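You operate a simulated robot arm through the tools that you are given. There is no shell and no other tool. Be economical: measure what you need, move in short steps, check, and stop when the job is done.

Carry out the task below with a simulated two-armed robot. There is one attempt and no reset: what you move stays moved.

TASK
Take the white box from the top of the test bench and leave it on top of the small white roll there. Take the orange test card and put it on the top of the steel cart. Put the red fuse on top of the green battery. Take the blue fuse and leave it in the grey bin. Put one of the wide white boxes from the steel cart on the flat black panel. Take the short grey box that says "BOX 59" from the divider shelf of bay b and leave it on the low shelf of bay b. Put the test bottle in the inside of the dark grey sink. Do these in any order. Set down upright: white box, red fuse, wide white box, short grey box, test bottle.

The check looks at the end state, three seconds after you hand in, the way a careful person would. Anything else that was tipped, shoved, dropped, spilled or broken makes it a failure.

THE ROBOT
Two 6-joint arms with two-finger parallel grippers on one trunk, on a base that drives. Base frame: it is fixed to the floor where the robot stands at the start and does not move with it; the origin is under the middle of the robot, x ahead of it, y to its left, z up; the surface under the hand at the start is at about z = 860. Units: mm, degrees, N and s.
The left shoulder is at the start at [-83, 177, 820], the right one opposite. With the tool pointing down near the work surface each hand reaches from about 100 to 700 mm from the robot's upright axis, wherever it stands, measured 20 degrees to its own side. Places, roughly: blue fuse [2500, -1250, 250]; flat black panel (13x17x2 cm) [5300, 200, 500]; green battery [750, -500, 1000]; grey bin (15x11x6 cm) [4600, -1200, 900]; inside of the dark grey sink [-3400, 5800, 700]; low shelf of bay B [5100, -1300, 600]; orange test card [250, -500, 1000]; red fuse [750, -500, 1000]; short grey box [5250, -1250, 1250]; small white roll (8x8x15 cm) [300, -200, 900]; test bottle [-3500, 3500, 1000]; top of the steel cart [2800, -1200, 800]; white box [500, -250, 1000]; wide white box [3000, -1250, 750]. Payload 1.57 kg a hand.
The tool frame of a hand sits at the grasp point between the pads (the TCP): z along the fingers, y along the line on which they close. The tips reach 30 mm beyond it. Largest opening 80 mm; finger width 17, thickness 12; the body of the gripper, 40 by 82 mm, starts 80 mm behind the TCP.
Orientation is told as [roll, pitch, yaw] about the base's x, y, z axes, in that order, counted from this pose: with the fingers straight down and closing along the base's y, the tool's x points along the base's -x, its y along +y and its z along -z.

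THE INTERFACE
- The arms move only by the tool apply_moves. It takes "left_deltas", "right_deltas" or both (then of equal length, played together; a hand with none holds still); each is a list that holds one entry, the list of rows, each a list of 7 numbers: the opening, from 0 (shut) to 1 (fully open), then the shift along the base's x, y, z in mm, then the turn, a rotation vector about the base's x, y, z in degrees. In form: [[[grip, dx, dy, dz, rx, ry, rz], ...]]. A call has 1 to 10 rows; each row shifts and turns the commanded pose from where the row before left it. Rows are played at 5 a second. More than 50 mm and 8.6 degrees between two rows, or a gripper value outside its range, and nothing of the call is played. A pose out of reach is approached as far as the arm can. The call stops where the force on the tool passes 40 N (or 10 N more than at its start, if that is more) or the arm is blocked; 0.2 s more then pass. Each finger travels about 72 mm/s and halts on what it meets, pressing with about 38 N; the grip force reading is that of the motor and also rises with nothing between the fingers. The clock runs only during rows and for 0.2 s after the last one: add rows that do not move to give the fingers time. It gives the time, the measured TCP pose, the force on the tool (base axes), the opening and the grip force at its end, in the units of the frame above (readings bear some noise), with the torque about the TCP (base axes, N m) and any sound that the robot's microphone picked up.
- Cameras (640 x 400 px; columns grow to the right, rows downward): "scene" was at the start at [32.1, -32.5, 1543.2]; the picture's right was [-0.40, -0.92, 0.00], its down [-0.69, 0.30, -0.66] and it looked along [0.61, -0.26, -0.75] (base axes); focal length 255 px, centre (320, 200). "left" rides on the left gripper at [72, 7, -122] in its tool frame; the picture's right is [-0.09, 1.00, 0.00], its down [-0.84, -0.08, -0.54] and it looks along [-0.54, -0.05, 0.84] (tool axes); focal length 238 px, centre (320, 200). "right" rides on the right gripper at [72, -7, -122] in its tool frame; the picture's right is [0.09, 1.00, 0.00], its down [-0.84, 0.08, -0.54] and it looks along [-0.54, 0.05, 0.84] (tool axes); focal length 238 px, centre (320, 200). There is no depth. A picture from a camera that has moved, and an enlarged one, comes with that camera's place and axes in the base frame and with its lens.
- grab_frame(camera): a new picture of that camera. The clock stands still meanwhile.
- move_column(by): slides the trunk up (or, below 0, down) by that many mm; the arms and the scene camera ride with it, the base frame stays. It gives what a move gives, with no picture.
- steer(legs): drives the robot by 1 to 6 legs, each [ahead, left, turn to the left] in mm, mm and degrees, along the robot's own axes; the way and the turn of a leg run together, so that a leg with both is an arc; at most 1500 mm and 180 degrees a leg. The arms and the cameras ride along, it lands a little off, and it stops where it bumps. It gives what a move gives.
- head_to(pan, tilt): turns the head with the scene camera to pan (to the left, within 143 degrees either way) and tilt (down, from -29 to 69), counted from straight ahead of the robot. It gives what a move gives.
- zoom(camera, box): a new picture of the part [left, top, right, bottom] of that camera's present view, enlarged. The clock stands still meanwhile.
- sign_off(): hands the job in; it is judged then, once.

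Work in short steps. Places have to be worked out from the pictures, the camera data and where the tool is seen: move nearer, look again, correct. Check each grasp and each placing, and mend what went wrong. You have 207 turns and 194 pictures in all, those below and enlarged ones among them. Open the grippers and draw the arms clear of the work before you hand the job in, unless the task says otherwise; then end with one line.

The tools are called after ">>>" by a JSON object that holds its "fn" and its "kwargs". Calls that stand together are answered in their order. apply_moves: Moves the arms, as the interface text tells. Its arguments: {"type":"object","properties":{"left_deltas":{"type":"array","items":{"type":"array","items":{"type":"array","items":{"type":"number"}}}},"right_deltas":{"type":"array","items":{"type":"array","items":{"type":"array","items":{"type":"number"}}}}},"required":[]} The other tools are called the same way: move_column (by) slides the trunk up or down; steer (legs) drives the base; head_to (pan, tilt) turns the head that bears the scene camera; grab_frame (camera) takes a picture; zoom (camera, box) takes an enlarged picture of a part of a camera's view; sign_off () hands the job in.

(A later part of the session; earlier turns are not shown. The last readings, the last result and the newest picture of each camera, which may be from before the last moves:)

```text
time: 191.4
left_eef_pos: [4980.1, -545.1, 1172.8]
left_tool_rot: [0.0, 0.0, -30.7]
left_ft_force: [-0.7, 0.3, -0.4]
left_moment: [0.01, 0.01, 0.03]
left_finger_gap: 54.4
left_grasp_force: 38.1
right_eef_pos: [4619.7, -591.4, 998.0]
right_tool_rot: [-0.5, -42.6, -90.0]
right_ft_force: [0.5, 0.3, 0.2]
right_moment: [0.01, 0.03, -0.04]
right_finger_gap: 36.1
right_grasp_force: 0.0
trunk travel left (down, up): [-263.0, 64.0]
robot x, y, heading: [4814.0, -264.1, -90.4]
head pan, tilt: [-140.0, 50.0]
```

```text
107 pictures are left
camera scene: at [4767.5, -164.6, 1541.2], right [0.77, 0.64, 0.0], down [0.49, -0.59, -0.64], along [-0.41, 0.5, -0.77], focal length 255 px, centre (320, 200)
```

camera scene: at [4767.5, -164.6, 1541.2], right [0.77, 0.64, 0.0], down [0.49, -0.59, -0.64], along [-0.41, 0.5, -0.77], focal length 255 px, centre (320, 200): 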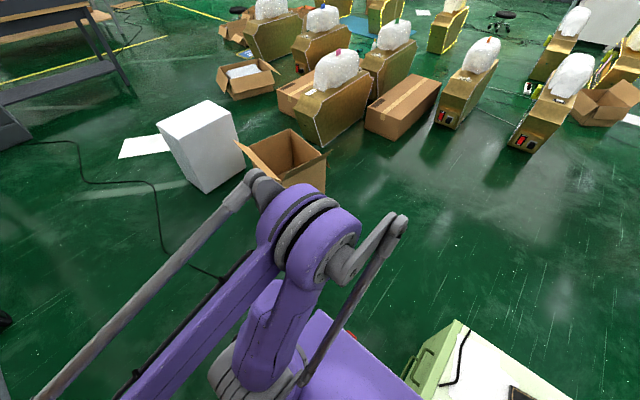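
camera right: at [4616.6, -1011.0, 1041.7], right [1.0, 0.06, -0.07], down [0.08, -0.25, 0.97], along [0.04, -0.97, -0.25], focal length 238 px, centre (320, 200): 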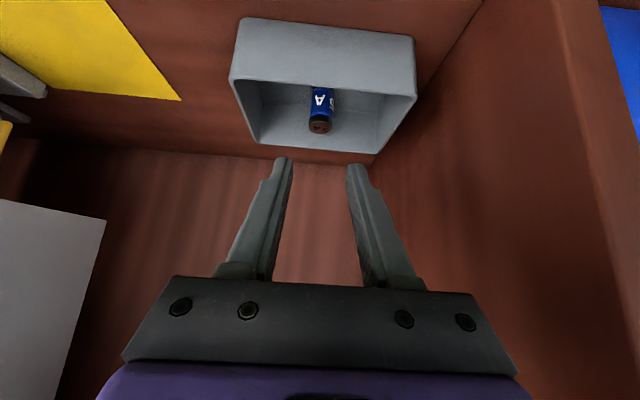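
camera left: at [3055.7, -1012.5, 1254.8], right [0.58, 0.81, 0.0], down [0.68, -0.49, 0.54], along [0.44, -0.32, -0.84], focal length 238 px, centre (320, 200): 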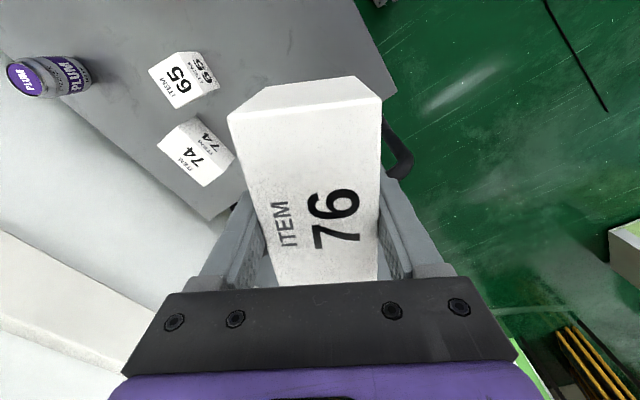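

The cabinet with the black panel is behind-left. Comparing views, the panel is still at about (5285,240), so nothing moved. I'll move away from it, then approach it from its front side facing +x.

>>> {"fn": "steer", "kwargs": {"legs": [[150, 0, 0], [0, -350, 0], [0, 0, 90.3], [0, 470, 0]]}}

>>> {"fn": "head_to", "kwargs": {"pan": 0, "tilt": 35}}

>>> {"fn": "grab_frame", "kwargs": {"camera": "scene"}}

```text
time: 204.1
left_eef_pos: [4739.6, 235.8, 1172.9]
left_tool_rot: [0.0, 0.0, 61.1]
left_ft_force: [-0.4, 0.1, -0.5]
left_moment: [-0.01, 0.01, -0.01]
left_finger_gap: 54.4
left_grasp_force: 37.6
right_eef_pos: [4797.2, -124.5, 997.3]
right_tool_rot: [-0.5, -42.6, 1.6]
right_ft_force: [0.0, -0.2, 0.3]
right_moment: [0.01, 0.0, 0.02]
right_finger_gap: 36.0
right_grasp_force: 0.1
trunk travel left (down, up): [-263.0, 64.0]
robot x, y, heading: [4461.8, 61.8, 1.2]
head pan, tilt: [-140.0, 50.0]
```

```text
time: 206.3
left_eef_pos: [4739.1, 236.4, 1173.2]
left_tool_rot: [0.0, 0.0, 61.0]
left_ft_force: [0.2, 0.6, -1.0]
left_moment: [0.0, 0.0, -0.02]
left_finger_gap: 54.4
left_grasp_force: 38.0
right_eef_pos: [4796.9, -124.5, 998.0]
right_tool_rot: [-0.4, -42.8, 1.7]
right_ft_force: [0.3, 0.0, -0.7]
right_moment: [0.0, 0.0, 0.01]
right_finger_gap: 35.8
right_grasp_force: 0.2
trunk travel left (down, up): [-263.0, 64.0]
robot x, y, heading: [4460.8, 62.7, 1.5]
head pan, tilt: [0.0, 35.0]
```

```text
106 pictures are left
camera scene: at [4511.7, 61.3, 1563.0], right [0.02, -1.0, 0.0], down [-0.57, -0.01, -0.82], along [0.82, 0.02, -0.57], focal length 255 px, centre (320, 200)
```

scene: 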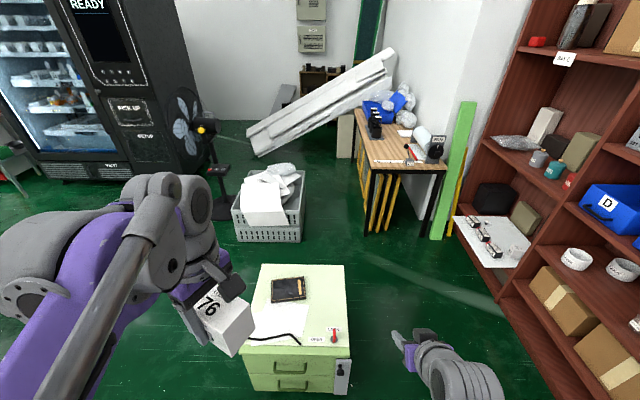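

The panel is visible on the cabinet. I'll drive 250 mm forward and bring the left hand nearer, then inspect from the left camera.

>>> {"fn": "steer", "kwargs": {"legs": [[250, 0, -1.3]]}}

>>> {"fn": "move_column", "kwargs": {"by": -200}}

>>> {"fn": "zoom", "kwargs": {"camera": "scene", "box": [200, 220, 440, 400]}}

>>> {"fn": "grab_frame", "kwargs": {"camera": "left"}}

```text
time: 208.1
left_eef_pos: [4983.9, 234.4, 1173.3]
left_tool_rot: [0.0, 0.1, 59.9]
left_ft_force: [-0.4, 0.2, -1.5]
left_moment: [-0.01, -0.01, 0.03]
left_finger_gap: 54.4
left_grasp_force: 37.8
right_eef_pos: [5034.5, -126.4, 997.1]
right_tool_rot: [-0.5, -42.7, 0.7]
right_ft_force: [0.1, -0.8, -0.1]
right_moment: [-0.04, 0.01, 0.0]
right_finger_gap: 36.0
right_grasp_force: 0.0
trunk travel left (down, up): [-263.0, 64.0]
robot x, y, heading: [4705.4, 62.9, 0.6]
head pan, tilt: [0.0, 35.0]
```

```text
time: 210.3
left_eef_pos: [4983.2, 233.7, 974.0]
left_tool_rot: [0.0, 0.0, 60.1]
left_ft_force: [-1.3, -0.7, -1.8]
left_moment: [-0.02, 0.04, 0.02]
left_finger_gap: 54.4
left_grasp_force: 37.9
right_eef_pos: [5036.7, -125.9, 798.5]
right_tool_rot: [-0.5, -42.8, 0.6]
right_ft_force: [0.0, -0.3, -0.9]
right_moment: [-0.02, -0.03, 0.0]
right_finger_gap: 35.9
right_grasp_force: 0.1
trunk travel left (down, up): [-63.0, 264.0]
robot x, y, heading: [4703.8, 66.8, 0.3]
head pan, tilt: [0.0, 35.0]
```

```text
2.22 times, centred on (320, 310) of scene
camera zoom: at [4787.9, 64.1, 1356.3], right [0.01, -1.0, 0.0], down [-0.57, 0.0, -0.82], along [0.82, 0.0, -0.57], focal length 566 px, centre (320, -44)
```

zoom: 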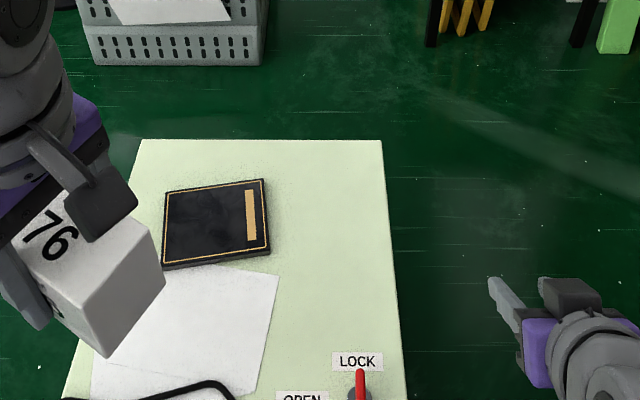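

```text
104 pictures are left
camera left: at [4942.1, 176.6, 1095.3], right [-0.82, 0.58, 0.0], down [0.49, 0.69, 0.54], along [0.31, 0.44, -0.84], focal length 238 px, centre (320, 200)
```

left: 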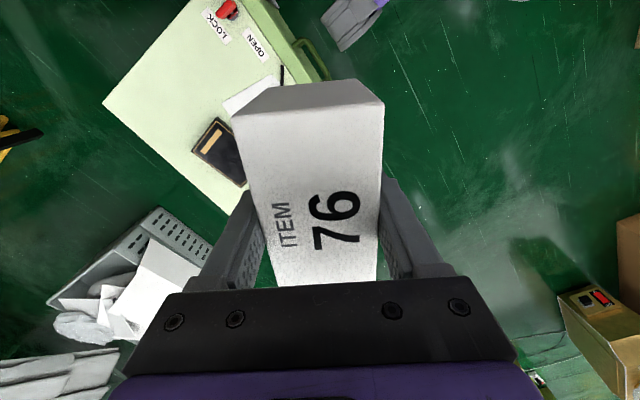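

The panel is about at (5295,235), long axis near y (rotated ~10°), top z ≈455–500. I'll rotate the held box to align with it and move over it at a safe height.

>>> {"fn": "apply_moves", "kwargs": {"left_deltas": [[[0.4, 40, 0, 0, 0, 0, 8.1], [0.4, 40, 0, 0, 0, 0, 8.1], [0.4, 40, 0, 0, 0, 0, 8.1], [0.4, 40, 0, -20, 0, 0, 8.1], [0.4, 40, 0, -25, 0, 0, 8.1], [0.4, 40, 0, -25, 0, 0, 0], [0.4, 40, 0, -25, 0, 0, 0], [0.4, 30, 0, -30, 0, 0, 0], [0.4, 0, 0, -45, 0, 0, 0], [0.4, 0, 0, 0, 0, 0, 0]]]}}

>>> {"fn": "head_to", "kwargs": {"pan": 10, "tilt": 45}}

>>> {"fn": "grab_frame", "kwargs": {"camera": "scene"}}

>>> {"fn": "grab_frame", "kwargs": {"camera": "left"}}

```text
time: 212.5
left_eef_pos: [5292.8, 237.1, 801.8]
left_tool_rot: [0.1, 0.1, 100.5]
left_ft_force: [-0.3, -0.5, -1.7]
left_moment: [0.02, 0.0, -0.01]
left_finger_gap: 54.6
left_grasp_force: 37.8
right_eef_pos: [5036.4, -126.3, 798.3]
right_tool_rot: [-0.5, -42.7, 0.6]
right_ft_force: [0.1, 0.6, 0.1]
right_moment: [-0.02, 0.01, -0.01]
right_finger_gap: 35.9
right_grasp_force: 0.1
trunk travel left (down, up): [-63.0, 264.0]
robot x, y, heading: [4702.4, 68.0, 0.5]
head pan, tilt: [0.0, 35.0]
```

```text
time: 213.2
left_eef_pos: [5293.1, 236.7, 801.6]
left_tool_rot: [-0.1, 0.0, 100.5]
left_ft_force: [0.4, -0.2, -1.9]
left_moment: [0.04, -0.01, 0.0]
left_finger_gap: 54.1
left_grasp_force: 37.2
right_eef_pos: [5035.8, -126.6, 796.9]
right_tool_rot: [-0.5, -42.7, 0.6]
right_ft_force: [0.4, 0.6, 0.1]
right_moment: [-0.03, 0.0, 0.05]
right_finger_gap: 36.0
right_grasp_force: 0.2
trunk travel left (down, up): [-63.0, 264.0]
robot x, y, heading: [4703.3, 62.5, 0.2]
head pan, tilt: [10.0, 45.0]
```

```text
103 pictures are left
camera scene: at [4780.0, 78.1, 1341.5], right [0.18, -0.98, 0.0], down [-0.7, -0.13, -0.71], along [0.7, 0.13, -0.71], focal length 255 px, centre (320, 200)
```

scene: 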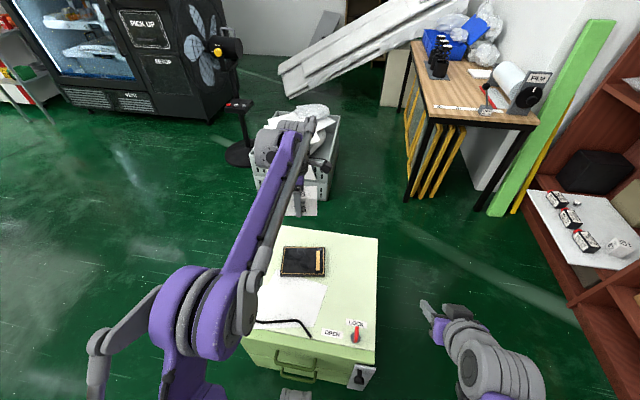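

```text
102 pictures are left
camera left: at [5299.4, 165.5, 924.2], right [-1.0, -0.09, 0.0], down [-0.08, 0.84, 0.54], along [-0.05, 0.54, -0.84], focal length 238 px, centre (320, 200)
```

left: 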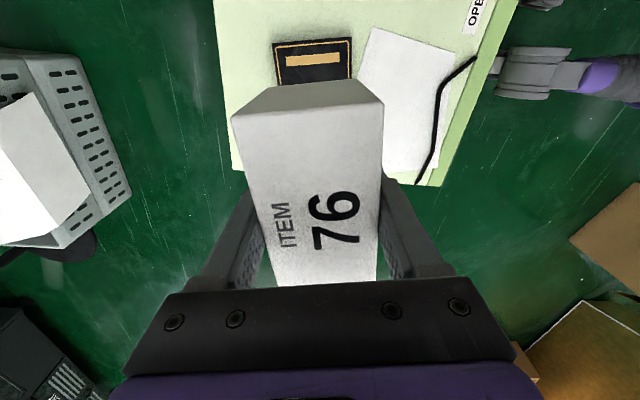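

From the left view, the panel is centred at about (5299,241), yawed ~8.5°, top z≈450. I'll align and descend to just above it.

>>> {"fn": "apply_moves", "kwargs": {"left_deltas": [[[0.4, 3, 2, -40, 0, 0, -1.5], [0.4, 3, 2, -40, 0, 0, 0], [0.4, 0, 0, -40, 0, 0, 0], [0.4, 0, 0, -40, 0, 0, 0], [0.4, 0, 0, -40, 0, 0, 0], [0.4, 0, 0, -30, 0, 0, 0], [0.4, 0, 0, 0, 0, 0, 0]]]}}

>>> {"fn": "zoom", "kwargs": {"camera": "scene", "box": [220, 200, 400, 320]}}

>>> {"fn": "grab_frame", "kwargs": {"camera": "left"}}

```text
time: 214.8
left_eef_pos: [5301.0, 242.4, 575.2]
left_tool_rot: [0.0, 0.0, 98.9]
left_ft_force: [1.0, -0.2, -1.0]
left_moment: [0.02, 0.03, 0.0]
left_finger_gap: 54.6
left_grasp_force: 38.0
right_eef_pos: [5034.9, -126.0, 798.8]
right_tool_rot: [-0.6, -42.7, 0.5]
right_ft_force: [-0.3, 0.5, 0.0]
right_moment: [0.03, 0.0, 0.01]
right_finger_gap: 36.0
right_grasp_force: 0.0
trunk travel left (down, up): [-63.0, 264.0]
robot x, y, heading: [4705.8, 65.3, 0.3]
head pan, tilt: [10.0, 45.0]
```

```text
3.33 times, centred on (310, 260) of scene
camera zoom: at [4779.9, 78.2, 1341.4], right [0.18, -0.98, 0.0], down [-0.7, -0.13, -0.71], along [0.7, 0.13, -0.71], focal length 850 px, centre (353, 0)
```

zoom: 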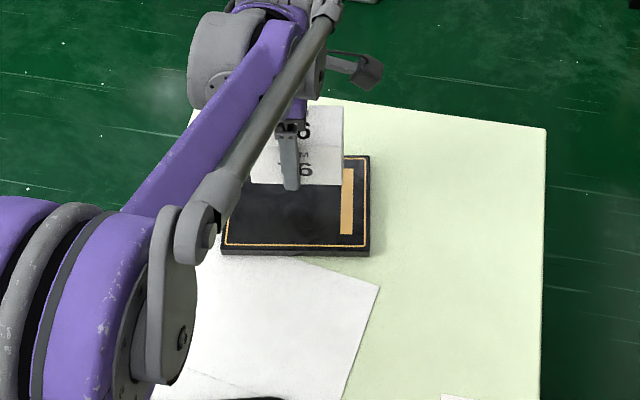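

```text
100 pictures are left
camera left: at [5305.5, 170.2, 696.6], right [-1.0, -0.06, 0.0], down [-0.05, 0.84, 0.54], along [-0.04, 0.54, -0.84], focal length 238 px, centre (320, 200)
```

left: 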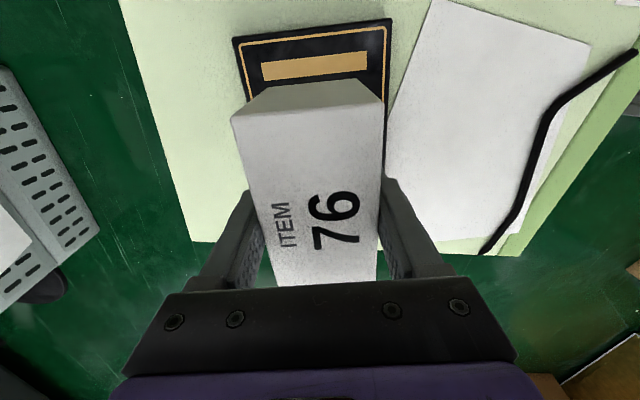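

Panel centre (5298,241), top z≈458, so the alignment is good. I'll lower until contact (expected TCP≈500).

>>> {"fn": "apply_moves", "kwargs": {"left_deltas": [[[0.4, -2, -1, -35, 0, 0, 0], [0.4, 0, 0, -22, 0, 0, 0], [0.4, 0, 0, -6, 0, 0, 0], [0.4, 0, 0, -4, 0, 0, 0], [0.4, 0, 0, -3, 0, 0, 0], [0.4, 0, 0, -3, 0, 0, 0], [0.4, 0, 0, 0, 0, 0, 0]]]}}

```text
time: 216.4
left_eef_pos: [5297.3, 237.7, 500.4]
left_tool_rot: [-0.3, 0.0, 99.0]
left_ft_force: [8.8, 2.5, 25.4]
left_moment: [-0.13, -0.26, 0.06]
left_finger_gap: 54.5
left_grasp_force: 38.1
right_eef_pos: [5034.8, -127.1, 798.2]
right_tool_rot: [-0.5, -42.9, 0.5]
right_ft_force: [0.5, 0.0, -0.7]
right_moment: [0.01, -0.01, -0.02]
right_finger_gap: 36.0
right_grasp_force: 0.0
trunk travel left (down, up): [-63.0, 264.0]
robot x, y, heading: [4706.6, 65.7, 0.3]
head pan, tilt: [10.0, 45.0]
```

Contact. I'll ease up, open and lift away.

>>> {"fn": "apply_moves", "kwargs": {"left_deltas": [[[0.4, 0, 0, 1.5, 0, 0, 0], [0.8, 0, 0, 0, 0, 0, 0], [0.9, 0, 0, 0, 0, 0, 0], [0.9, 0, 0, 0, 0, 0, 0], [0.9, 0, 0, 35, 0, 0, 0], [0.9, 0, 0, 45, 0, 0, 0], [0.9, 0, 0, 45, 0, 0, 0], [0.9, 0, 0, 45, 0, 0, 0], [0.9, 0, 0, 45, 0, 0, 0]]]}}

>>> {"fn": "zoom", "kwargs": {"camera": "scene", "box": [220, 200, 400, 320]}}

>>> {"fn": "grab_frame", "kwargs": {"camera": "left"}}

```text
time: 218.4
left_eef_pos: [5300.5, 238.2, 716.1]
left_tool_rot: [0.0, 0.0, 99.0]
left_ft_force: [-0.5, 0.4, -0.5]
left_moment: [0.03, 0.02, 0.02]
left_finger_gap: 71.7
left_grasp_force: 0.0
right_eef_pos: [5035.7, -126.8, 797.9]
right_tool_rot: [-0.5, -42.9, 0.6]
right_ft_force: [0.0, -1.0, -0.1]
right_moment: [-0.03, -0.01, -0.01]
right_finger_gap: 36.0
right_grasp_force: 0.1
trunk travel left (down, up): [-63.0, 264.0]
robot x, y, heading: [4703.9, 67.4, 0.3]
head pan, tilt: [10.0, 45.0]
```

```text
3.33 times, centred on (310, 260) of scene
camera zoom: at [4779.6, 78.0, 1341.4], right [0.18, -0.98, 0.0], down [-0.7, -0.13, -0.71], along [0.7, 0.13, -0.71], focal length 850 px, centre (353, 0)
```

zoom: 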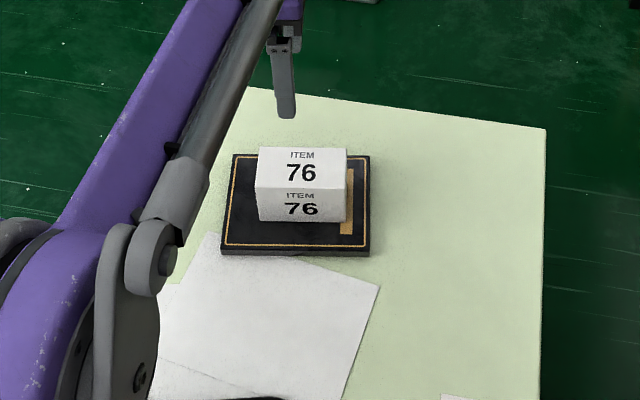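

```text
98 pictures are left
camera left: at [5304.1, 166.8, 837.7], right [-1.0, -0.07, 0.0], down [-0.05, 0.84, 0.54], along [-0.04, 0.54, -0.84], focal length 238 px, centre (320, 200)
```

left: 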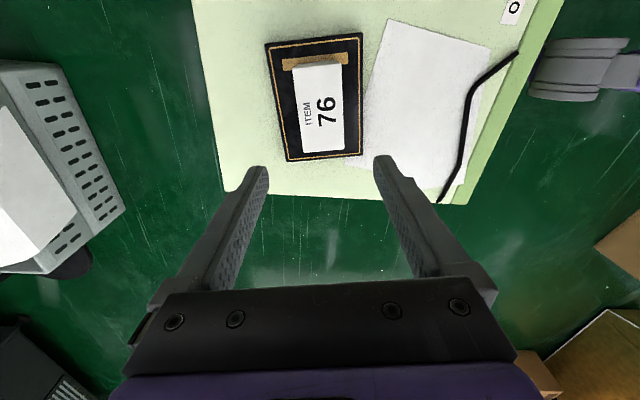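

The wide box sits upright on the panel. Next is BOX 59: I'll retract the left hand, raise the trunk fully, and drive to in front of bay B.

>>> {"fn": "apply_moves", "kwargs": {"left_deltas": [[[0.9, -30, 0, 35, 0, 0, 0], [0.9, -40, 0, 20, 0, 0, -8], [0.9, -40, 0, 20, 0, 0, -8], [0.9, -40, 0, 20, 0, 0, -8], [0.9, -40, 0, 0, 0, 0, -8], [0.9, -40, 0, 0, 0, 0, -8], [0.9, -40, 0, 0, 0, 0, -8], [0.9, 0, 0, 0, 0, 0, 0]]]}}

>>> {"fn": "move_column", "kwargs": {"by": 260}}

>>> {"fn": "steer", "kwargs": {"legs": [[-260, 0, 0], [0, -520, 0], [0, 0, -90.3], [0, 800, 0]]}}

>>> {"fn": "head_to", "kwargs": {"pan": 0, "tilt": 25}}

>>> {"fn": "grab_frame", "kwargs": {"camera": "scene"}}

```text
time: 220.2
left_eef_pos: [5027.5, 239.0, 810.3]
left_tool_rot: [0.0, -0.1, 50.9]
left_ft_force: [0.4, 0.2, 1.0]
left_moment: [-0.03, 0.03, 0.0]
left_finger_gap: 72.1
left_grasp_force: 0.1
right_eef_pos: [5036.2, -127.2, 797.7]
right_tool_rot: [-0.6, -42.8, 0.7]
right_ft_force: [-0.2, -0.4, -0.5]
right_moment: [0.0, -0.04, -0.01]
right_finger_gap: 35.9
right_grasp_force: 0.0
trunk travel left (down, up): [-63.0, 264.0]
robot x, y, heading: [4703.0, 66.3, 0.3]
head pan, tilt: [10.0, 45.0]
```

```text
time: 222.9
left_eef_pos: [5027.3, 238.1, 1070.8]
left_tool_rot: [0.1, 0.0, 51.1]
left_ft_force: [0.1, -0.3, -0.5]
left_moment: [0.0, 0.0, -0.02]
left_finger_gap: 72.0
left_grasp_force: 0.0
right_eef_pos: [5034.5, -127.1, 1057.0]
right_tool_rot: [-0.5, -42.8, 0.6]
right_ft_force: [-0.3, 0.2, 0.5]
right_moment: [-0.01, -0.03, -0.03]
right_finger_gap: 36.1
right_grasp_force: 0.0
trunk travel left (down, up): [-323.0, 4.0]
robot x, y, heading: [4701.6, 64.7, 0.0]
head pan, tilt: [10.0, 45.0]
```

```text
time: 240.2
left_eef_pos: [5413.7, -778.6, 1071.0]
left_tool_rot: [0.0, 0.1, -40.7]
left_ft_force: [-0.7, 0.0, -0.9]
left_moment: [0.0, 0.02, -0.03]
left_finger_gap: 72.1
left_grasp_force: 0.1
right_eef_pos: [5049.9, -775.1, 1057.9]
right_tool_rot: [-0.5, -42.8, -91.3]
right_ft_force: [-0.6, -0.3, -0.2]
right_moment: [-0.01, -0.02, 0.04]
right_finger_gap: 36.1
right_grasp_force: 0.1
trunk travel left (down, up): [-323.0, 4.0]
robot x, y, heading: [5256.1, -449.1, -91.5]
head pan, tilt: [10.0, 45.0]
```

```text
time: 241.0
left_eef_pos: [5413.4, -779.5, 1071.2]
left_tool_rot: [-0.1, -0.1, -40.9]
left_ft_force: [0.2, -0.1, -0.1]
left_moment: [0.02, -0.05, 0.02]
left_finger_gap: 72.0
left_grasp_force: 0.0
right_eef_pos: [5050.5, -776.0, 1058.5]
right_tool_rot: [-0.5, -42.8, -91.2]
right_ft_force: [-0.1, 0.4, -0.3]
right_moment: [0.02, -0.01, 0.0]
right_finger_gap: 35.7
right_grasp_force: 0.1
trunk travel left (down, up): [-323.0, 4.0]
robot x, y, heading: [5251.9, -452.0, -91.4]
head pan, tilt: [0.0, 25.0]
```

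```text
97 pictures are left
camera scene: at [5251.3, -500.9, 1642.9], right [-1.0, 0.03, 0.0], down [0.01, 0.42, -0.91], along [-0.02, -0.91, -0.42], focal length 255 px, centre (320, 200)
```

scene: 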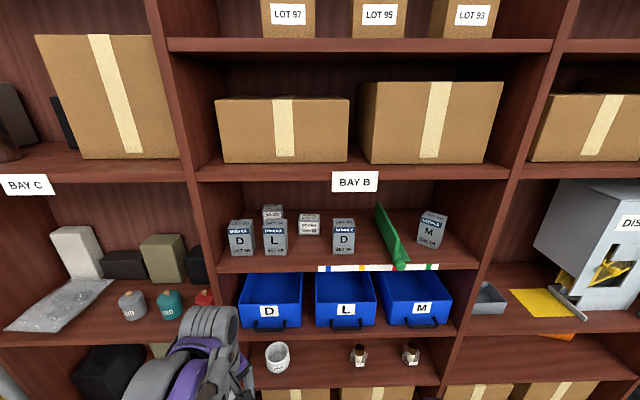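

>>> {"fn": "zoom", "kwargs": {"camera": "scene", "box": [210, 190, 370, 290]}}

>>> {"fn": "zoom", "kwargs": {"camera": "scene", "box": [190, 180, 530, 400]}}

```text
4.00 times, centred on (290, 240) of scene
camera zoom: at [5251.3, -500.9, 1642.9], right [-1.0, 0.03, 0.0], down [0.01, 0.42, -0.91], along [-0.02, -0.91, -0.42], focal length 1020 px, centre (440, 40)
```

zoom: 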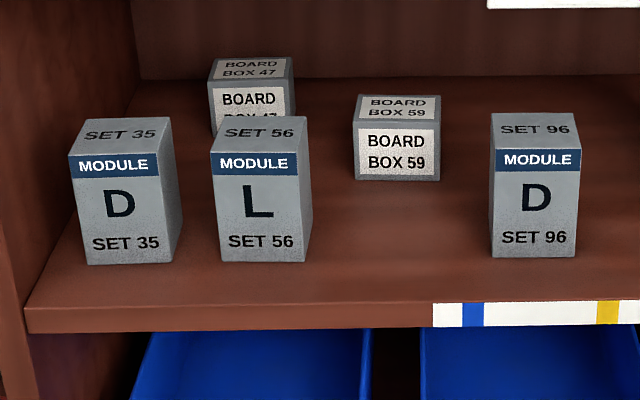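

```text
1.82 times, centred on (360, 290) of scene
camera zoom: at [5251.3, -500.9, 1642.9], right [-1.0, 0.03, 0.0], down [0.01, 0.42, -0.91], along [-0.02, -0.91, -0.42], focal length 463 px, centre (247, 36)
```

zoom: 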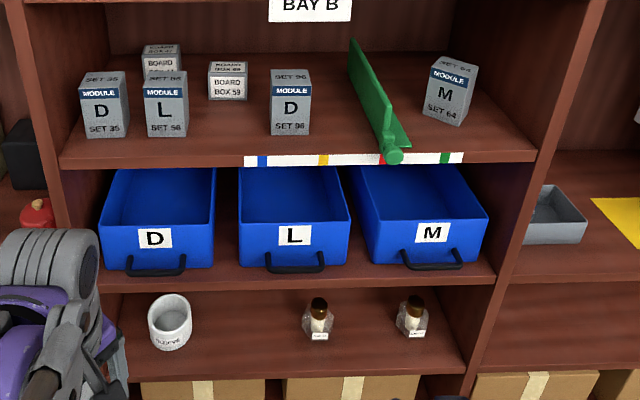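

BOX 59 is fully exposed from here: about 73×54×53 mm, centred near (5271,-1275), on a shelf at z≈1166. I'll move closer, offset left so the right arm faces it, open the gripper and set the tilt to about 40° below horizontal.

>>> {"fn": "steer", "kwargs": {"legs": [[170, 140, 1.4]]}}

>>> {"fn": "apply_moves", "kwargs": {"right_deltas": [[[1, 10, 0, 40, -4, 0, 0], [1, 10, 0, 40, -4, 0, 0], [1, 20, 0, 40, 0, 0, 0], [1, 20, 0, 40, 0, 0, 0], [1, 10, 0, 30, 0, 0, 0], [1, 0, 0, 0, 0, 0, 0]]]}}

>>> {"fn": "grab_frame", "kwargs": {"camera": "right"}}

>>> {"fn": "grab_frame", "kwargs": {"camera": "scene"}}

```text
time: 242.9
left_eef_pos: [5563.5, -940.0, 1070.9]
left_tool_rot: [0.0, 0.0, -39.0]
left_ft_force: [0.0, 0.8, 1.0]
left_moment: [-0.05, -0.01, 0.01]
left_finger_gap: 72.0
left_grasp_force: 0.1
right_eef_pos: [5200.3, -947.7, 1057.2]
right_tool_rot: [-0.5, -42.8, -89.3]
right_ft_force: [0.4, 0.9, -0.6]
right_moment: [-0.04, -0.03, -0.03]
right_finger_gap: 36.0
right_grasp_force: 0.1
trunk travel left (down, up): [-323.0, 4.0]
robot x, y, heading: [5389.2, -617.8, -89.3]
head pan, tilt: [0.0, 25.0]
```

```text
time: 244.3
left_eef_pos: [5564.2, -941.2, 1070.3]
left_tool_rot: [-0.1, 0.0, -38.9]
left_ft_force: [0.3, 0.0, -0.5]
left_moment: [-0.02, 0.01, -0.03]
left_finger_gap: 72.1
left_grasp_force: 0.1
right_eef_pos: [5268.9, -949.2, 1248.3]
right_tool_rot: [-0.6, -50.9, -89.1]
right_ft_force: [-0.2, 0.7, -0.3]
right_moment: [0.01, 0.01, 0.02]
right_finger_gap: 80.1
right_grasp_force: 0.1
trunk travel left (down, up): [-323.0, 4.0]
robot x, y, heading: [5390.2, -620.0, -89.5]
head pan, tilt: [0.0, 25.0]
```

```text
94 pictures are left
camera right: at [5261.1, -810.0, 1271.4], right [0.99, 0.06, -0.08], down [0.09, -0.11, 0.99], along [0.05, -0.99, -0.11], focal length 238 px, centre (320, 200)
```

right: 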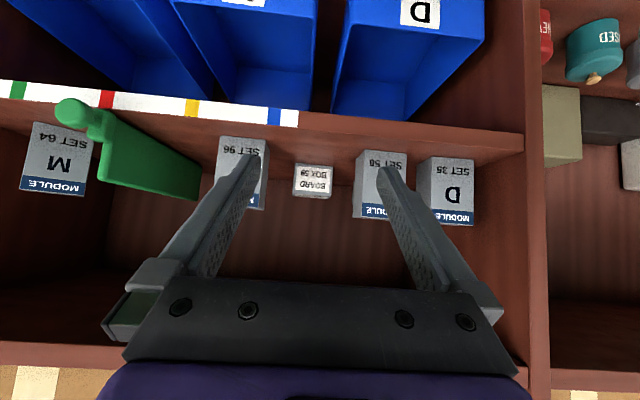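

```text
93 pictures are left
camera scene: at [5392.4, -668.4, 1643.0], right [-1.0, -0.01, 0.0], down [0.0, 0.42, -0.91], along [0.01, -0.91, -0.42], focal length 255 px, centre (320, 200)
```

scene: 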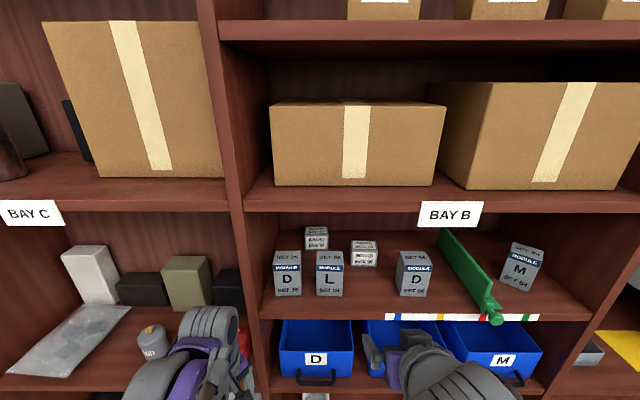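

I'll zoom the right-hand view to align precisely.

>>> {"fn": "zoom", "kwargs": {"camera": "right", "box": [210, 120, 420, 240]}}

>>> {"fn": "zoom", "kwargs": {"camera": "scene", "box": [260, 215, 440, 315]}}

```text
3.05 times, centred on (315, 180) of right
camera zoom: at [5261.1, -810.0, 1271.4], right [0.99, 0.06, -0.08], down [0.09, -0.11, 0.99], along [0.05, -0.99, -0.11], focal length 726 px, centre (335, 261)
```

zoom: 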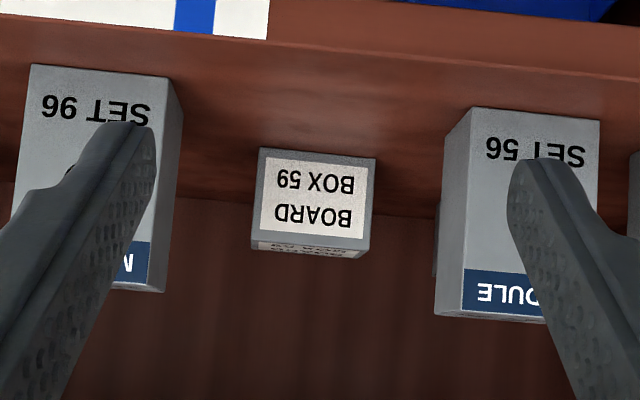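

```text
3.56 times, centred on (350, 265) of scene
camera zoom: at [5392.4, -668.4, 1643.0], right [-1.0, -0.01, 0.0], down [0.0, 0.42, -0.91], along [0.01, -0.91, -0.42], focal length 906 px, centre (213, -31)
```

zoom: 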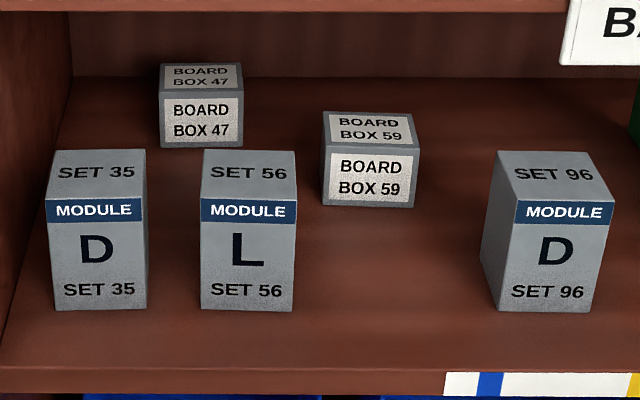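

Triangulation: box front face y≈-1263, centre x≈5270, about 75 mm wide, so only ~2.5 mm clearance per side. I'll approach in stages, stopping just in front of it for precise alignment.

>>> {"fn": "apply_moves", "kwargs": {"right_deltas": [[[1, 0, -40, -8, 0, 0, 0], [1, 0, -40, -8, 0, 0, 0], [1, 0, -40, -8, 0, 0, 0], [1, 1, -40, -8, 0, 0, 0], [1, 0, -40, -8, 0, 0, 0], [1, 0, -25, -5, 0, 0, 0], [1, 0, 0, 0, 0, 0, 0]]]}}

>>> {"fn": "zoom", "kwargs": {"camera": "right", "box": [220, 80, 420, 220]}}

>>> {"fn": "grab_frame", "kwargs": {"camera": "scene"}}

```text
time: 245.9
left_eef_pos: [5562.7, -940.8, 1071.9]
left_tool_rot: [0.0, 0.0, -38.9]
left_ft_force: [-0.2, 0.6, -0.3]
left_moment: [-0.02, 0.01, 0.02]
left_finger_gap: 71.9
left_grasp_force: 0.0
right_eef_pos: [5272.2, -1171.3, 1204.2]
right_tool_rot: [-0.6, -50.8, -89.2]
right_ft_force: [-0.4, 0.0, 0.3]
right_moment: [-0.02, -0.01, 0.0]
right_finger_gap: 80.4
right_grasp_force: 0.0
trunk travel left (down, up): [-323.0, 4.0]
robot x, y, heading: [5391.7, -615.8, -89.3]
head pan, tilt: [0.0, 25.0]
```

```text
2.86 times, centred on (320, 150) of right
camera zoom: at [5265.7, -1031.6, 1226.9], right [0.99, 0.06, -0.08], down [0.08, -0.11, 0.99], along [0.05, -0.99, -0.11], focal length 681 px, centre (320, 343)
```

zoom: 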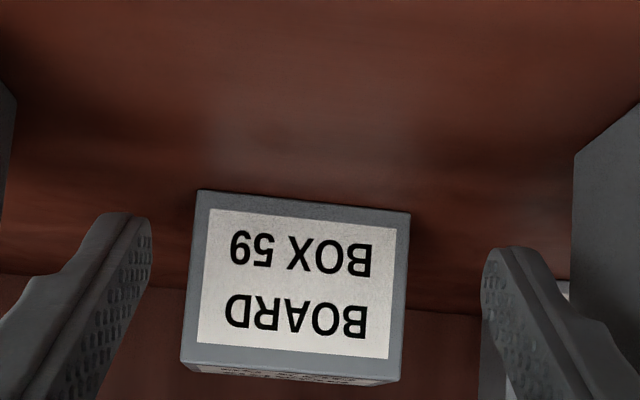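

```text
89 pictures are left
camera scene: at [5392.4, -667.9, 1643.0], right [-1.0, -0.01, 0.0], down [0.0, 0.42, -0.91], along [0.01, -0.91, -0.42], focal length 255 px, centre (320, 200)
```

scene: 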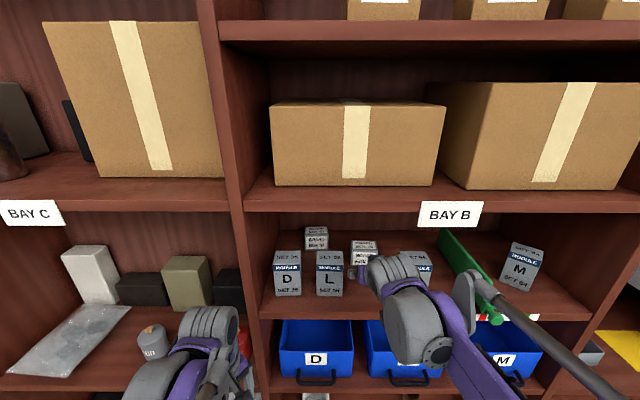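

The box is centred about 4 mm to the −x side of the tool. I'll correct that and advance a little for a last check before straddling.

>>> {"fn": "apply_moves", "kwargs": {"right_deltas": [[[1, -4, 0, 0, 0, 0, 0], [1, 0, -25, -2, 0, 0, 0], [1, 0, -20, -2, 0, 0, 0], [1, 0, 0, 0, 0, 0, 0]]]}}

>>> {"fn": "zoom", "kwargs": {"camera": "right", "box": [210, 80, 430, 220]}}

```text
time: 246.9
left_eef_pos: [5563.8, -939.7, 1071.5]
left_tool_rot: [0.1, 0.1, -38.9]
left_ft_force: [0.5, -0.2, -0.6]
left_moment: [-0.01, 0.01, 0.01]
left_finger_gap: 72.1
left_grasp_force: 0.0
right_eef_pos: [5267.1, -1216.5, 1200.1]
right_tool_rot: [-0.6, -50.8, -89.2]
right_ft_force: [-0.2, 1.4, 0.3]
right_moment: [0.01, 0.0, -0.03]
right_finger_gap: 80.0
right_grasp_force: 0.1
trunk travel left (down, up): [-323.0, 4.0]
robot x, y, heading: [5391.0, -619.2, -89.6]
head pan, tilt: [0.0, 25.0]
```

```text
2.86 times, centred on (320, 150) of right
camera zoom: at [5260.8, -1077.2, 1222.2], right [0.99, 0.06, -0.08], down [0.08, -0.11, 0.99], along [0.05, -0.99, -0.11], focal length 681 px, centre (320, 343)
```

zoom: 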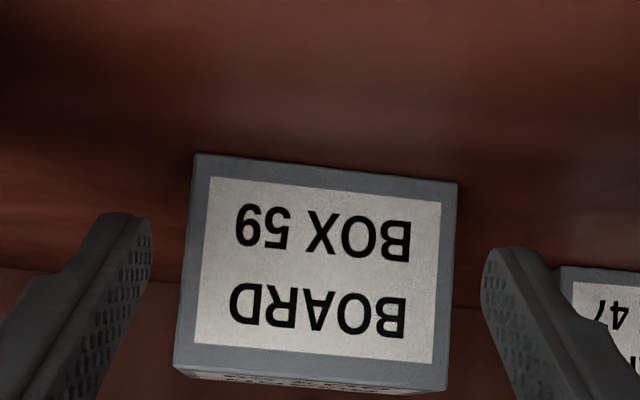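

The offset is now about +1 mm. I'll apply that and advance so the tips just pass the face.

>>> {"fn": "apply_moves", "kwargs": {"right_deltas": [[[1, 1.2, 0, 0, 0, 0, 0], [1, 0, -15, 0, 0, 0, 0], [1, 0, -15, 0, 0, 0, 0], [1, 0, 0, 0, 0, 0, 0]]]}}

>>> {"fn": "zoom", "kwargs": {"camera": "right", "box": [210, 80, 430, 220]}}

```text
time: 247.9
left_eef_pos: [5563.6, -941.0, 1072.3]
left_tool_rot: [-0.1, -0.1, -38.9]
left_ft_force: [-0.1, -0.5, 0.0]
left_moment: [0.01, -0.01, -0.03]
left_finger_gap: 72.0
left_grasp_force: 0.1
right_eef_pos: [5266.9, -1249.1, 1199.6]
right_tool_rot: [-0.6, -50.8, -89.3]
right_ft_force: [-0.1, -0.9, -0.2]
right_moment: [0.0, 0.01, 0.0]
right_finger_gap: 80.1
right_grasp_force: 0.0
trunk travel left (down, up): [-323.0, 4.0]
robot x, y, heading: [5392.1, -617.3, -89.7]
head pan, tilt: [0.0, 25.0]
```

```text
2.86 times, centred on (320, 150) of right
camera zoom: at [5261.0, -1108.9, 1221.2], right [0.99, 0.06, -0.08], down [0.09, -0.11, 0.99], along [0.05, -0.99, -0.11], focal length 681 px, centre (320, 343)
```

zoom: 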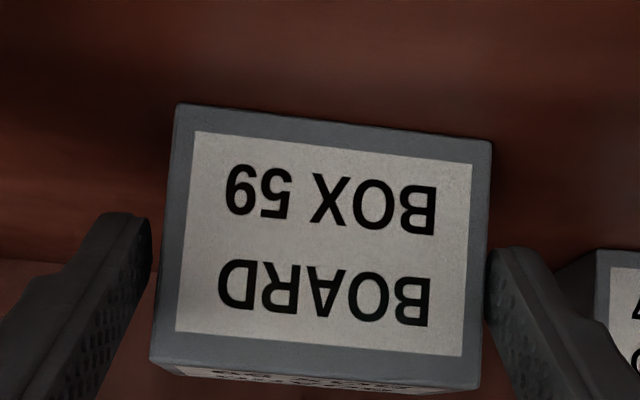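

The left gap is about 3 mm and the right nearly 0, so I'll shift +1.6 mm in x and advance cautiously.

>>> {"fn": "apply_moves", "kwargs": {"right_deltas": [[[1, 1.7, 2, 0, 0, 0, 0], [1, 0, -12, 0, 0, 0, 0], [1, 0, 0, 0, 0, 0, 0]]]}}

>>> {"fn": "zoom", "kwargs": {"camera": "right", "box": [210, 80, 430, 220]}}

```text
time: 248.7
left_eef_pos: [5563.5, -939.8, 1071.0]
left_tool_rot: [0.0, 0.0, -38.9]
left_ft_force: [-0.3, 0.0, 0.7]
left_moment: [0.01, 0.02, 0.03]
left_finger_gap: 72.0
left_grasp_force: 0.0
right_eef_pos: [5268.6, -1259.7, 1198.8]
right_tool_rot: [-0.6, -50.7, -89.3]
right_ft_force: [-0.4, 0.0, 0.7]
right_moment: [0.0, 0.03, 0.02]
right_finger_gap: 79.9
right_grasp_force: 0.0
trunk travel left (down, up): [-323.0, 4.0]
robot x, y, heading: [5389.5, -622.0, -89.5]
head pan, tilt: [0.0, 25.0]
```

```text
2.86 times, centred on (320, 150) of right
camera zoom: at [5262.8, -1119.4, 1221.0], right [0.99, 0.06, -0.08], down [0.09, -0.11, 0.99], along [0.05, -0.99, -0.11], focal length 681 px, centre (320, 343)
```

zoom: 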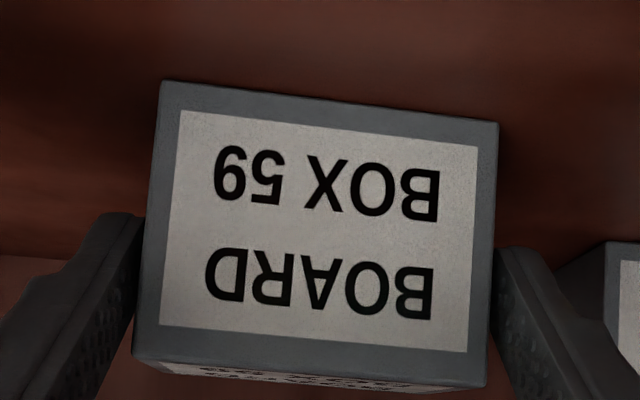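

Both tips are now past the face with no contact force. I'll advance the remaining ~22 mm, then close.

>>> {"fn": "apply_moves", "kwargs": {"right_deltas": [[[1, 0, -8, 0, 0, 0, 0], [1, 0, -7, 0, 0, 0, 0], [1, 0, -7, 0, 0, 0, 0], [1, 0, 0, 0, 0, 0, 0], [0.85, 0, 0, 0, 0, 0, 0], [0.7, 0, 0, 0, 0, 0, 0], [0.7, 0, 0, 0, 0, 0, 0]]]}}

>>> {"fn": "grab_frame", "kwargs": {"camera": "right"}}

```text
time: 250.3
left_eef_pos: [5563.7, -940.9, 1071.4]
left_tool_rot: [0.0, 0.0, -38.9]
left_ft_force: [-0.9, 0.0, -0.3]
left_moment: [-0.01, -0.02, 0.02]
left_finger_gap: 71.9
left_grasp_force: 0.0
right_eef_pos: [5269.4, -1281.5, 1200.1]
right_tool_rot: [-0.7, -50.8, -89.3]
right_ft_force: [-0.4, 0.2, 1.3]
right_moment: [-0.05, 0.13, 0.02]
right_finger_gap: 74.6
right_grasp_force: 38.4
trunk travel left (down, up): [-323.0, 4.0]
robot x, y, heading: [5393.1, -617.8, -89.9]
head pan, tilt: [0.0, 25.0]
```

```text
85 pictures are left
camera right: at [5263.4, -1140.7, 1222.1], right [0.99, 0.06, -0.08], down [0.09, -0.11, 0.99], along [0.05, -0.99, -0.11], focal length 238 px, centre (320, 200)
```

right: 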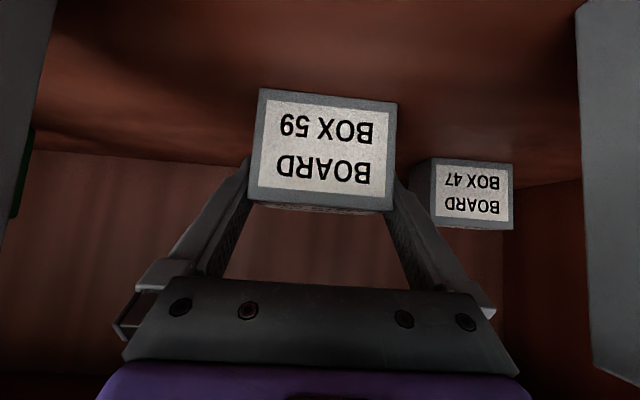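

Gripped (74.6 mm). I'll lift 15 mm and retreat straight out between the SET boxes.

>>> {"fn": "apply_moves", "kwargs": {"right_deltas": [[[0.7, 0, 0, 8, 0, 0, 0], [0.7, 0, 0, 7, 0, 0, 0], [0.7, 0, 30, 0, 0, 0, 0], [0.7, 0, 40, 0, 0, 0, 0], [0.7, 0, 40, 0, 0, 0, 0], [0.7, 0, 40, 0, 0, 0, 0], [0.7, 0, 40, 0, 0, 0, 0], [0.7, 0, 40, 0, 0, 0, 0], [0.7, 0, 40, 0, 0, 0, 0], [0.7, 0, 0, 0, 0, 0, 0]]]}}

>>> {"fn": "grab_frame", "kwargs": {"camera": "right"}}

>>> {"fn": "grab_frame", "kwargs": {"camera": "scene"}}

```text
time: 252.5
left_eef_pos: [5564.5, -941.0, 1071.6]
left_tool_rot: [0.0, 0.1, -38.9]
left_ft_force: [-1.5, -0.8, -0.6]
left_moment: [-0.02, 0.02, 0.02]
left_finger_gap: 72.0
left_grasp_force: 0.1
right_eef_pos: [5268.0, -1009.3, 1208.7]
right_tool_rot: [-0.8, -50.6, -89.3]
right_ft_force: [-1.4, 0.6, -1.8]
right_moment: [0.01, 0.02, 0.01]
right_finger_gap: 74.6
right_grasp_force: 38.1
trunk travel left (down, up): [-323.0, 4.0]
robot x, y, heading: [5389.6, -621.6, -89.7]
head pan, tilt: [0.0, 25.0]
```

```text
84 pictures are left
camera right: at [5262.6, -869.4, 1232.6], right [0.99, 0.06, -0.08], down [0.09, -0.11, 0.99], along [0.05, -0.99, -0.11], focal length 238 px, centre (320, 200)
```

right: 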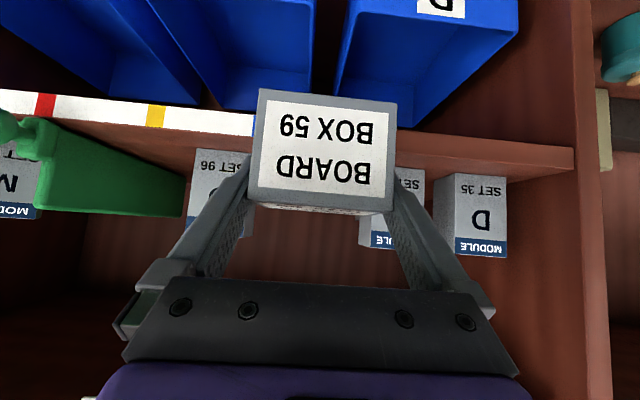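

```text
83 pictures are left
camera scene: at [5392.8, -669.7, 1643.0], right [-1.0, -0.01, 0.0], down [0.0, 0.42, -0.91], along [0.01, -0.91, -0.42], focal length 255 px, centre (320, 200)
```

scene: 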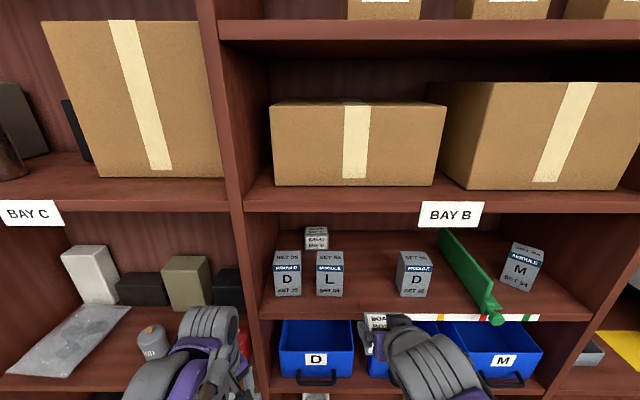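

BOX 59 is out. I'll back off slightly, lower the trunk and look at the low shelf.

>>> {"fn": "steer", "kwargs": {"legs": [[-120, 0, 0]]}}

>>> {"fn": "move_column", "kwargs": {"by": -310}}

>>> {"fn": "head_to", "kwargs": {"pan": -5, "tilt": 45}}

>>> {"fn": "grab_frame", "kwargs": {"camera": "scene"}}

>>> {"fn": "grab_frame", "kwargs": {"camera": "right"}}

```text
time: 253.7
left_eef_pos: [5563.2, -823.1, 1071.8]
left_tool_rot: [0.0, 0.0, -39.0]
left_ft_force: [0.2, -0.2, 0.1]
left_moment: [-0.01, 0.02, -0.01]
left_finger_gap: 71.9
left_grasp_force: 0.1
right_eef_pos: [5268.3, -890.7, 1210.0]
right_tool_rot: [-0.5, -50.6, -89.2]
right_ft_force: [-0.3, -0.1, -1.5]
right_moment: [0.06, 0.02, 0.01]
right_finger_gap: 74.6
right_grasp_force: 38.0
trunk travel left (down, up): [-323.0, 4.0]
robot x, y, heading: [5389.6, -498.7, -89.8]
head pan, tilt: [0.0, 25.0]
```

```text
time: 256.8
left_eef_pos: [5563.6, -821.7, 761.7]
left_tool_rot: [0.1, 0.0, -38.9]
left_ft_force: [-1.1, 0.8, -0.8]
left_moment: [0.02, 0.0, 0.0]
left_finger_gap: 72.0
left_grasp_force: 0.0
right_eef_pos: [5267.5, -890.0, 898.8]
right_tool_rot: [-0.6, -50.9, -89.3]
right_ft_force: [0.7, 0.0, -2.1]
right_moment: [0.0, 0.03, 0.01]
right_finger_gap: 74.7
right_grasp_force: 37.7
trunk travel left (down, up): [-13.0, 314.0]
robot x, y, heading: [5389.7, -494.6, -89.8]
head pan, tilt: [0.0, 25.0]
```

```text
time: 257.6
left_eef_pos: [5563.0, -822.2, 761.9]
left_tool_rot: [0.0, 0.1, -39.0]
left_ft_force: [0.1, 0.7, 0.4]
left_moment: [0.03, -0.01, 0.0]
left_finger_gap: 71.9
left_grasp_force: 0.1
right_eef_pos: [5266.7, -889.3, 901.3]
right_tool_rot: [-0.6, -50.7, -89.2]
right_ft_force: [-0.2, 0.0, -1.5]
right_moment: [0.02, -0.03, 0.01]
right_finger_gap: 74.5
right_grasp_force: 37.5
trunk travel left (down, up): [-13.0, 314.0]
robot x, y, heading: [5387.6, -502.6, -89.5]
head pan, tilt: [-5.0, 45.0]
```

```text
82 pictures are left
camera scene: at [5384.8, -590.5, 1292.3], right [-1.0, 0.08, 0.0], down [0.06, 0.7, -0.71], along [-0.06, -0.71, -0.71], focal length 255 px, centre (320, 200)
```

scene: 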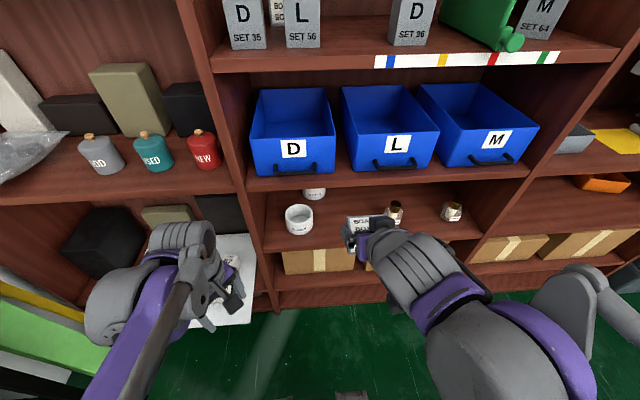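

```text
81 pictures are left
camera right: at [5261.6, -750.3, 922.6], right [0.99, 0.06, -0.08], down [0.08, -0.11, 0.99], along [0.05, -0.99, -0.11], focal length 238 px, centre (320, 200)
```

right: 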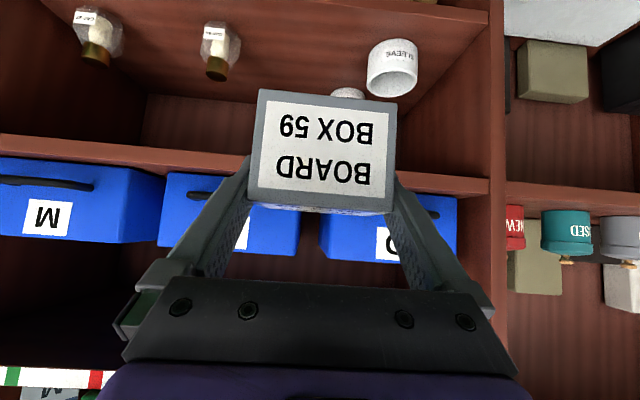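

The low shelf is at z≈577 with free space between the bottle (x≈5068) and the round items (x≥5290). I'll bring the box to x≈5200 in front of it at z≈655.

>>> {"fn": "apply_moves", "kwargs": {"right_deltas": [[[0.7, -11, 0, -41, 0, 0, 0], [0.7, -11, 0, -41, 0, 0, 0], [0.7, -11, 0, -41, 0, 0, 0], [0.7, -11, 0, -41, 0, 0, 0], [0.7, -11, 0, -41, 0, 0, 0], [0.7, -12, 0, -41, 0, 0, 0], [0.7, 0, -35, 0, 0, 0, 0], [0.7, 0, -35, 0, 0, 0, 0], [0.7, 0, 0, 0, 0, 0, 0]]]}}

>>> {"fn": "grab_frame", "kwargs": {"camera": "right"}}

>>> {"fn": "grab_frame", "kwargs": {"camera": "scene"}}

```text
time: 259.6
left_eef_pos: [5564.1, -821.9, 761.9]
left_tool_rot: [0.0, 0.0, -38.8]
left_ft_force: [-0.1, 0.3, 0.5]
left_moment: [0.02, 0.0, -0.01]
left_finger_gap: 71.7
left_grasp_force: 0.0
right_eef_pos: [5200.9, -958.0, 650.8]
right_tool_rot: [-0.6, -50.7, -89.2]
right_ft_force: [-1.0, -0.4, -1.0]
right_moment: [0.03, 0.02, 0.02]
right_finger_gap: 74.5
right_grasp_force: 38.1
trunk travel left (down, up): [-13.0, 314.0]
robot x, y, heading: [5392.1, -498.7, -89.5]
head pan, tilt: [-5.0, 45.0]
```

```text
80 pictures are left
camera right: at [5193.9, -818.9, 674.8], right [0.99, 0.06, -0.08], down [0.09, -0.11, 0.99], along [0.05, -0.99, -0.11], focal length 238 px, centre (320, 200)
```

right: 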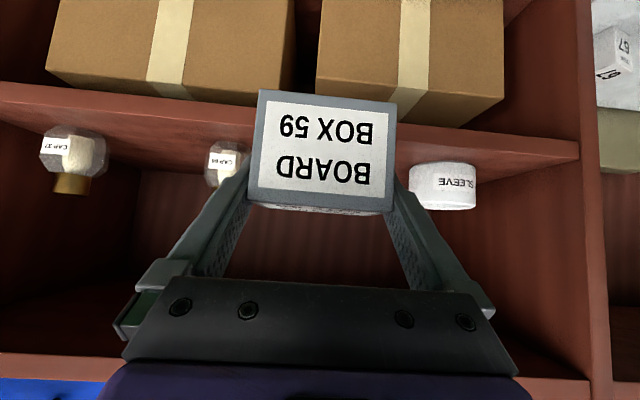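

```text
79 pictures are left
camera scene: at [5384.8, -590.4, 1292.3], right [-1.0, 0.08, 0.0], down [0.06, 0.7, -0.71], along [-0.06, -0.7, -0.71], focal length 255 px, centre (320, 200)
```

scene: 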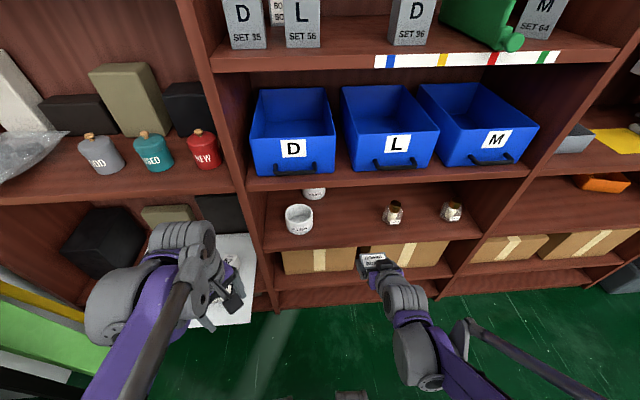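

I'll zoom to check the shelf lip height relative to the box.

>>> {"fn": "zoom", "kwargs": {"camera": "right", "box": [160, 70, 480, 240]}}

>>> {"fn": "zoom", "kwargs": {"camera": "scene", "box": [260, 170, 500, 310]}}

```text
2.00 times, centred on (320, 155) of right
camera zoom: at [5193.9, -818.9, 674.8], right [0.99, 0.06, -0.08], down [0.09, -0.11, 0.99], along [0.05, -0.99, -0.11], focal length 477 px, centre (320, 290)
```

zoom: 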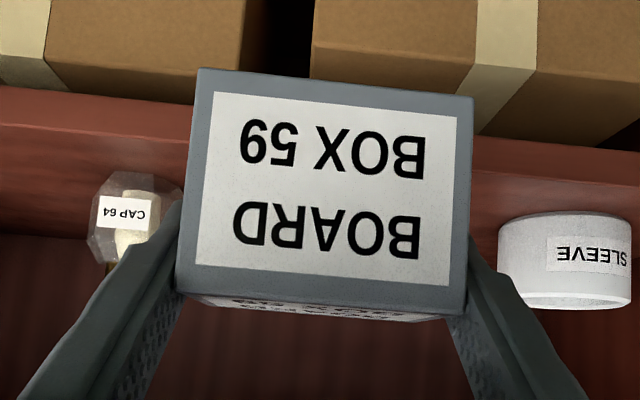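

```text
2.67 times, centred on (380, 240) of scene
camera zoom: at [5384.8, -590.4, 1292.3], right [-1.0, 0.08, 0.0], down [0.06, 0.7, -0.71], along [-0.06, -0.7, -0.71], focal length 680 px, centre (160, 93)
```

zoom: 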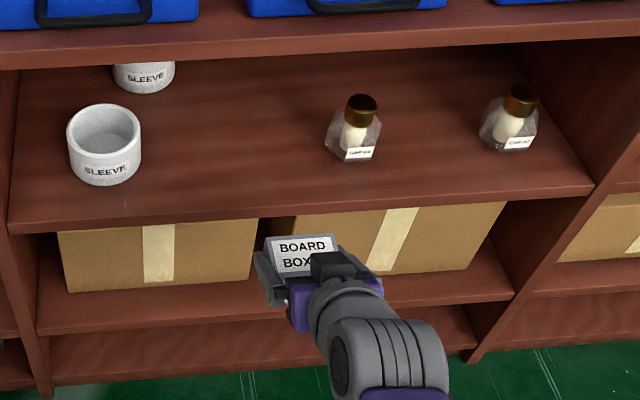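

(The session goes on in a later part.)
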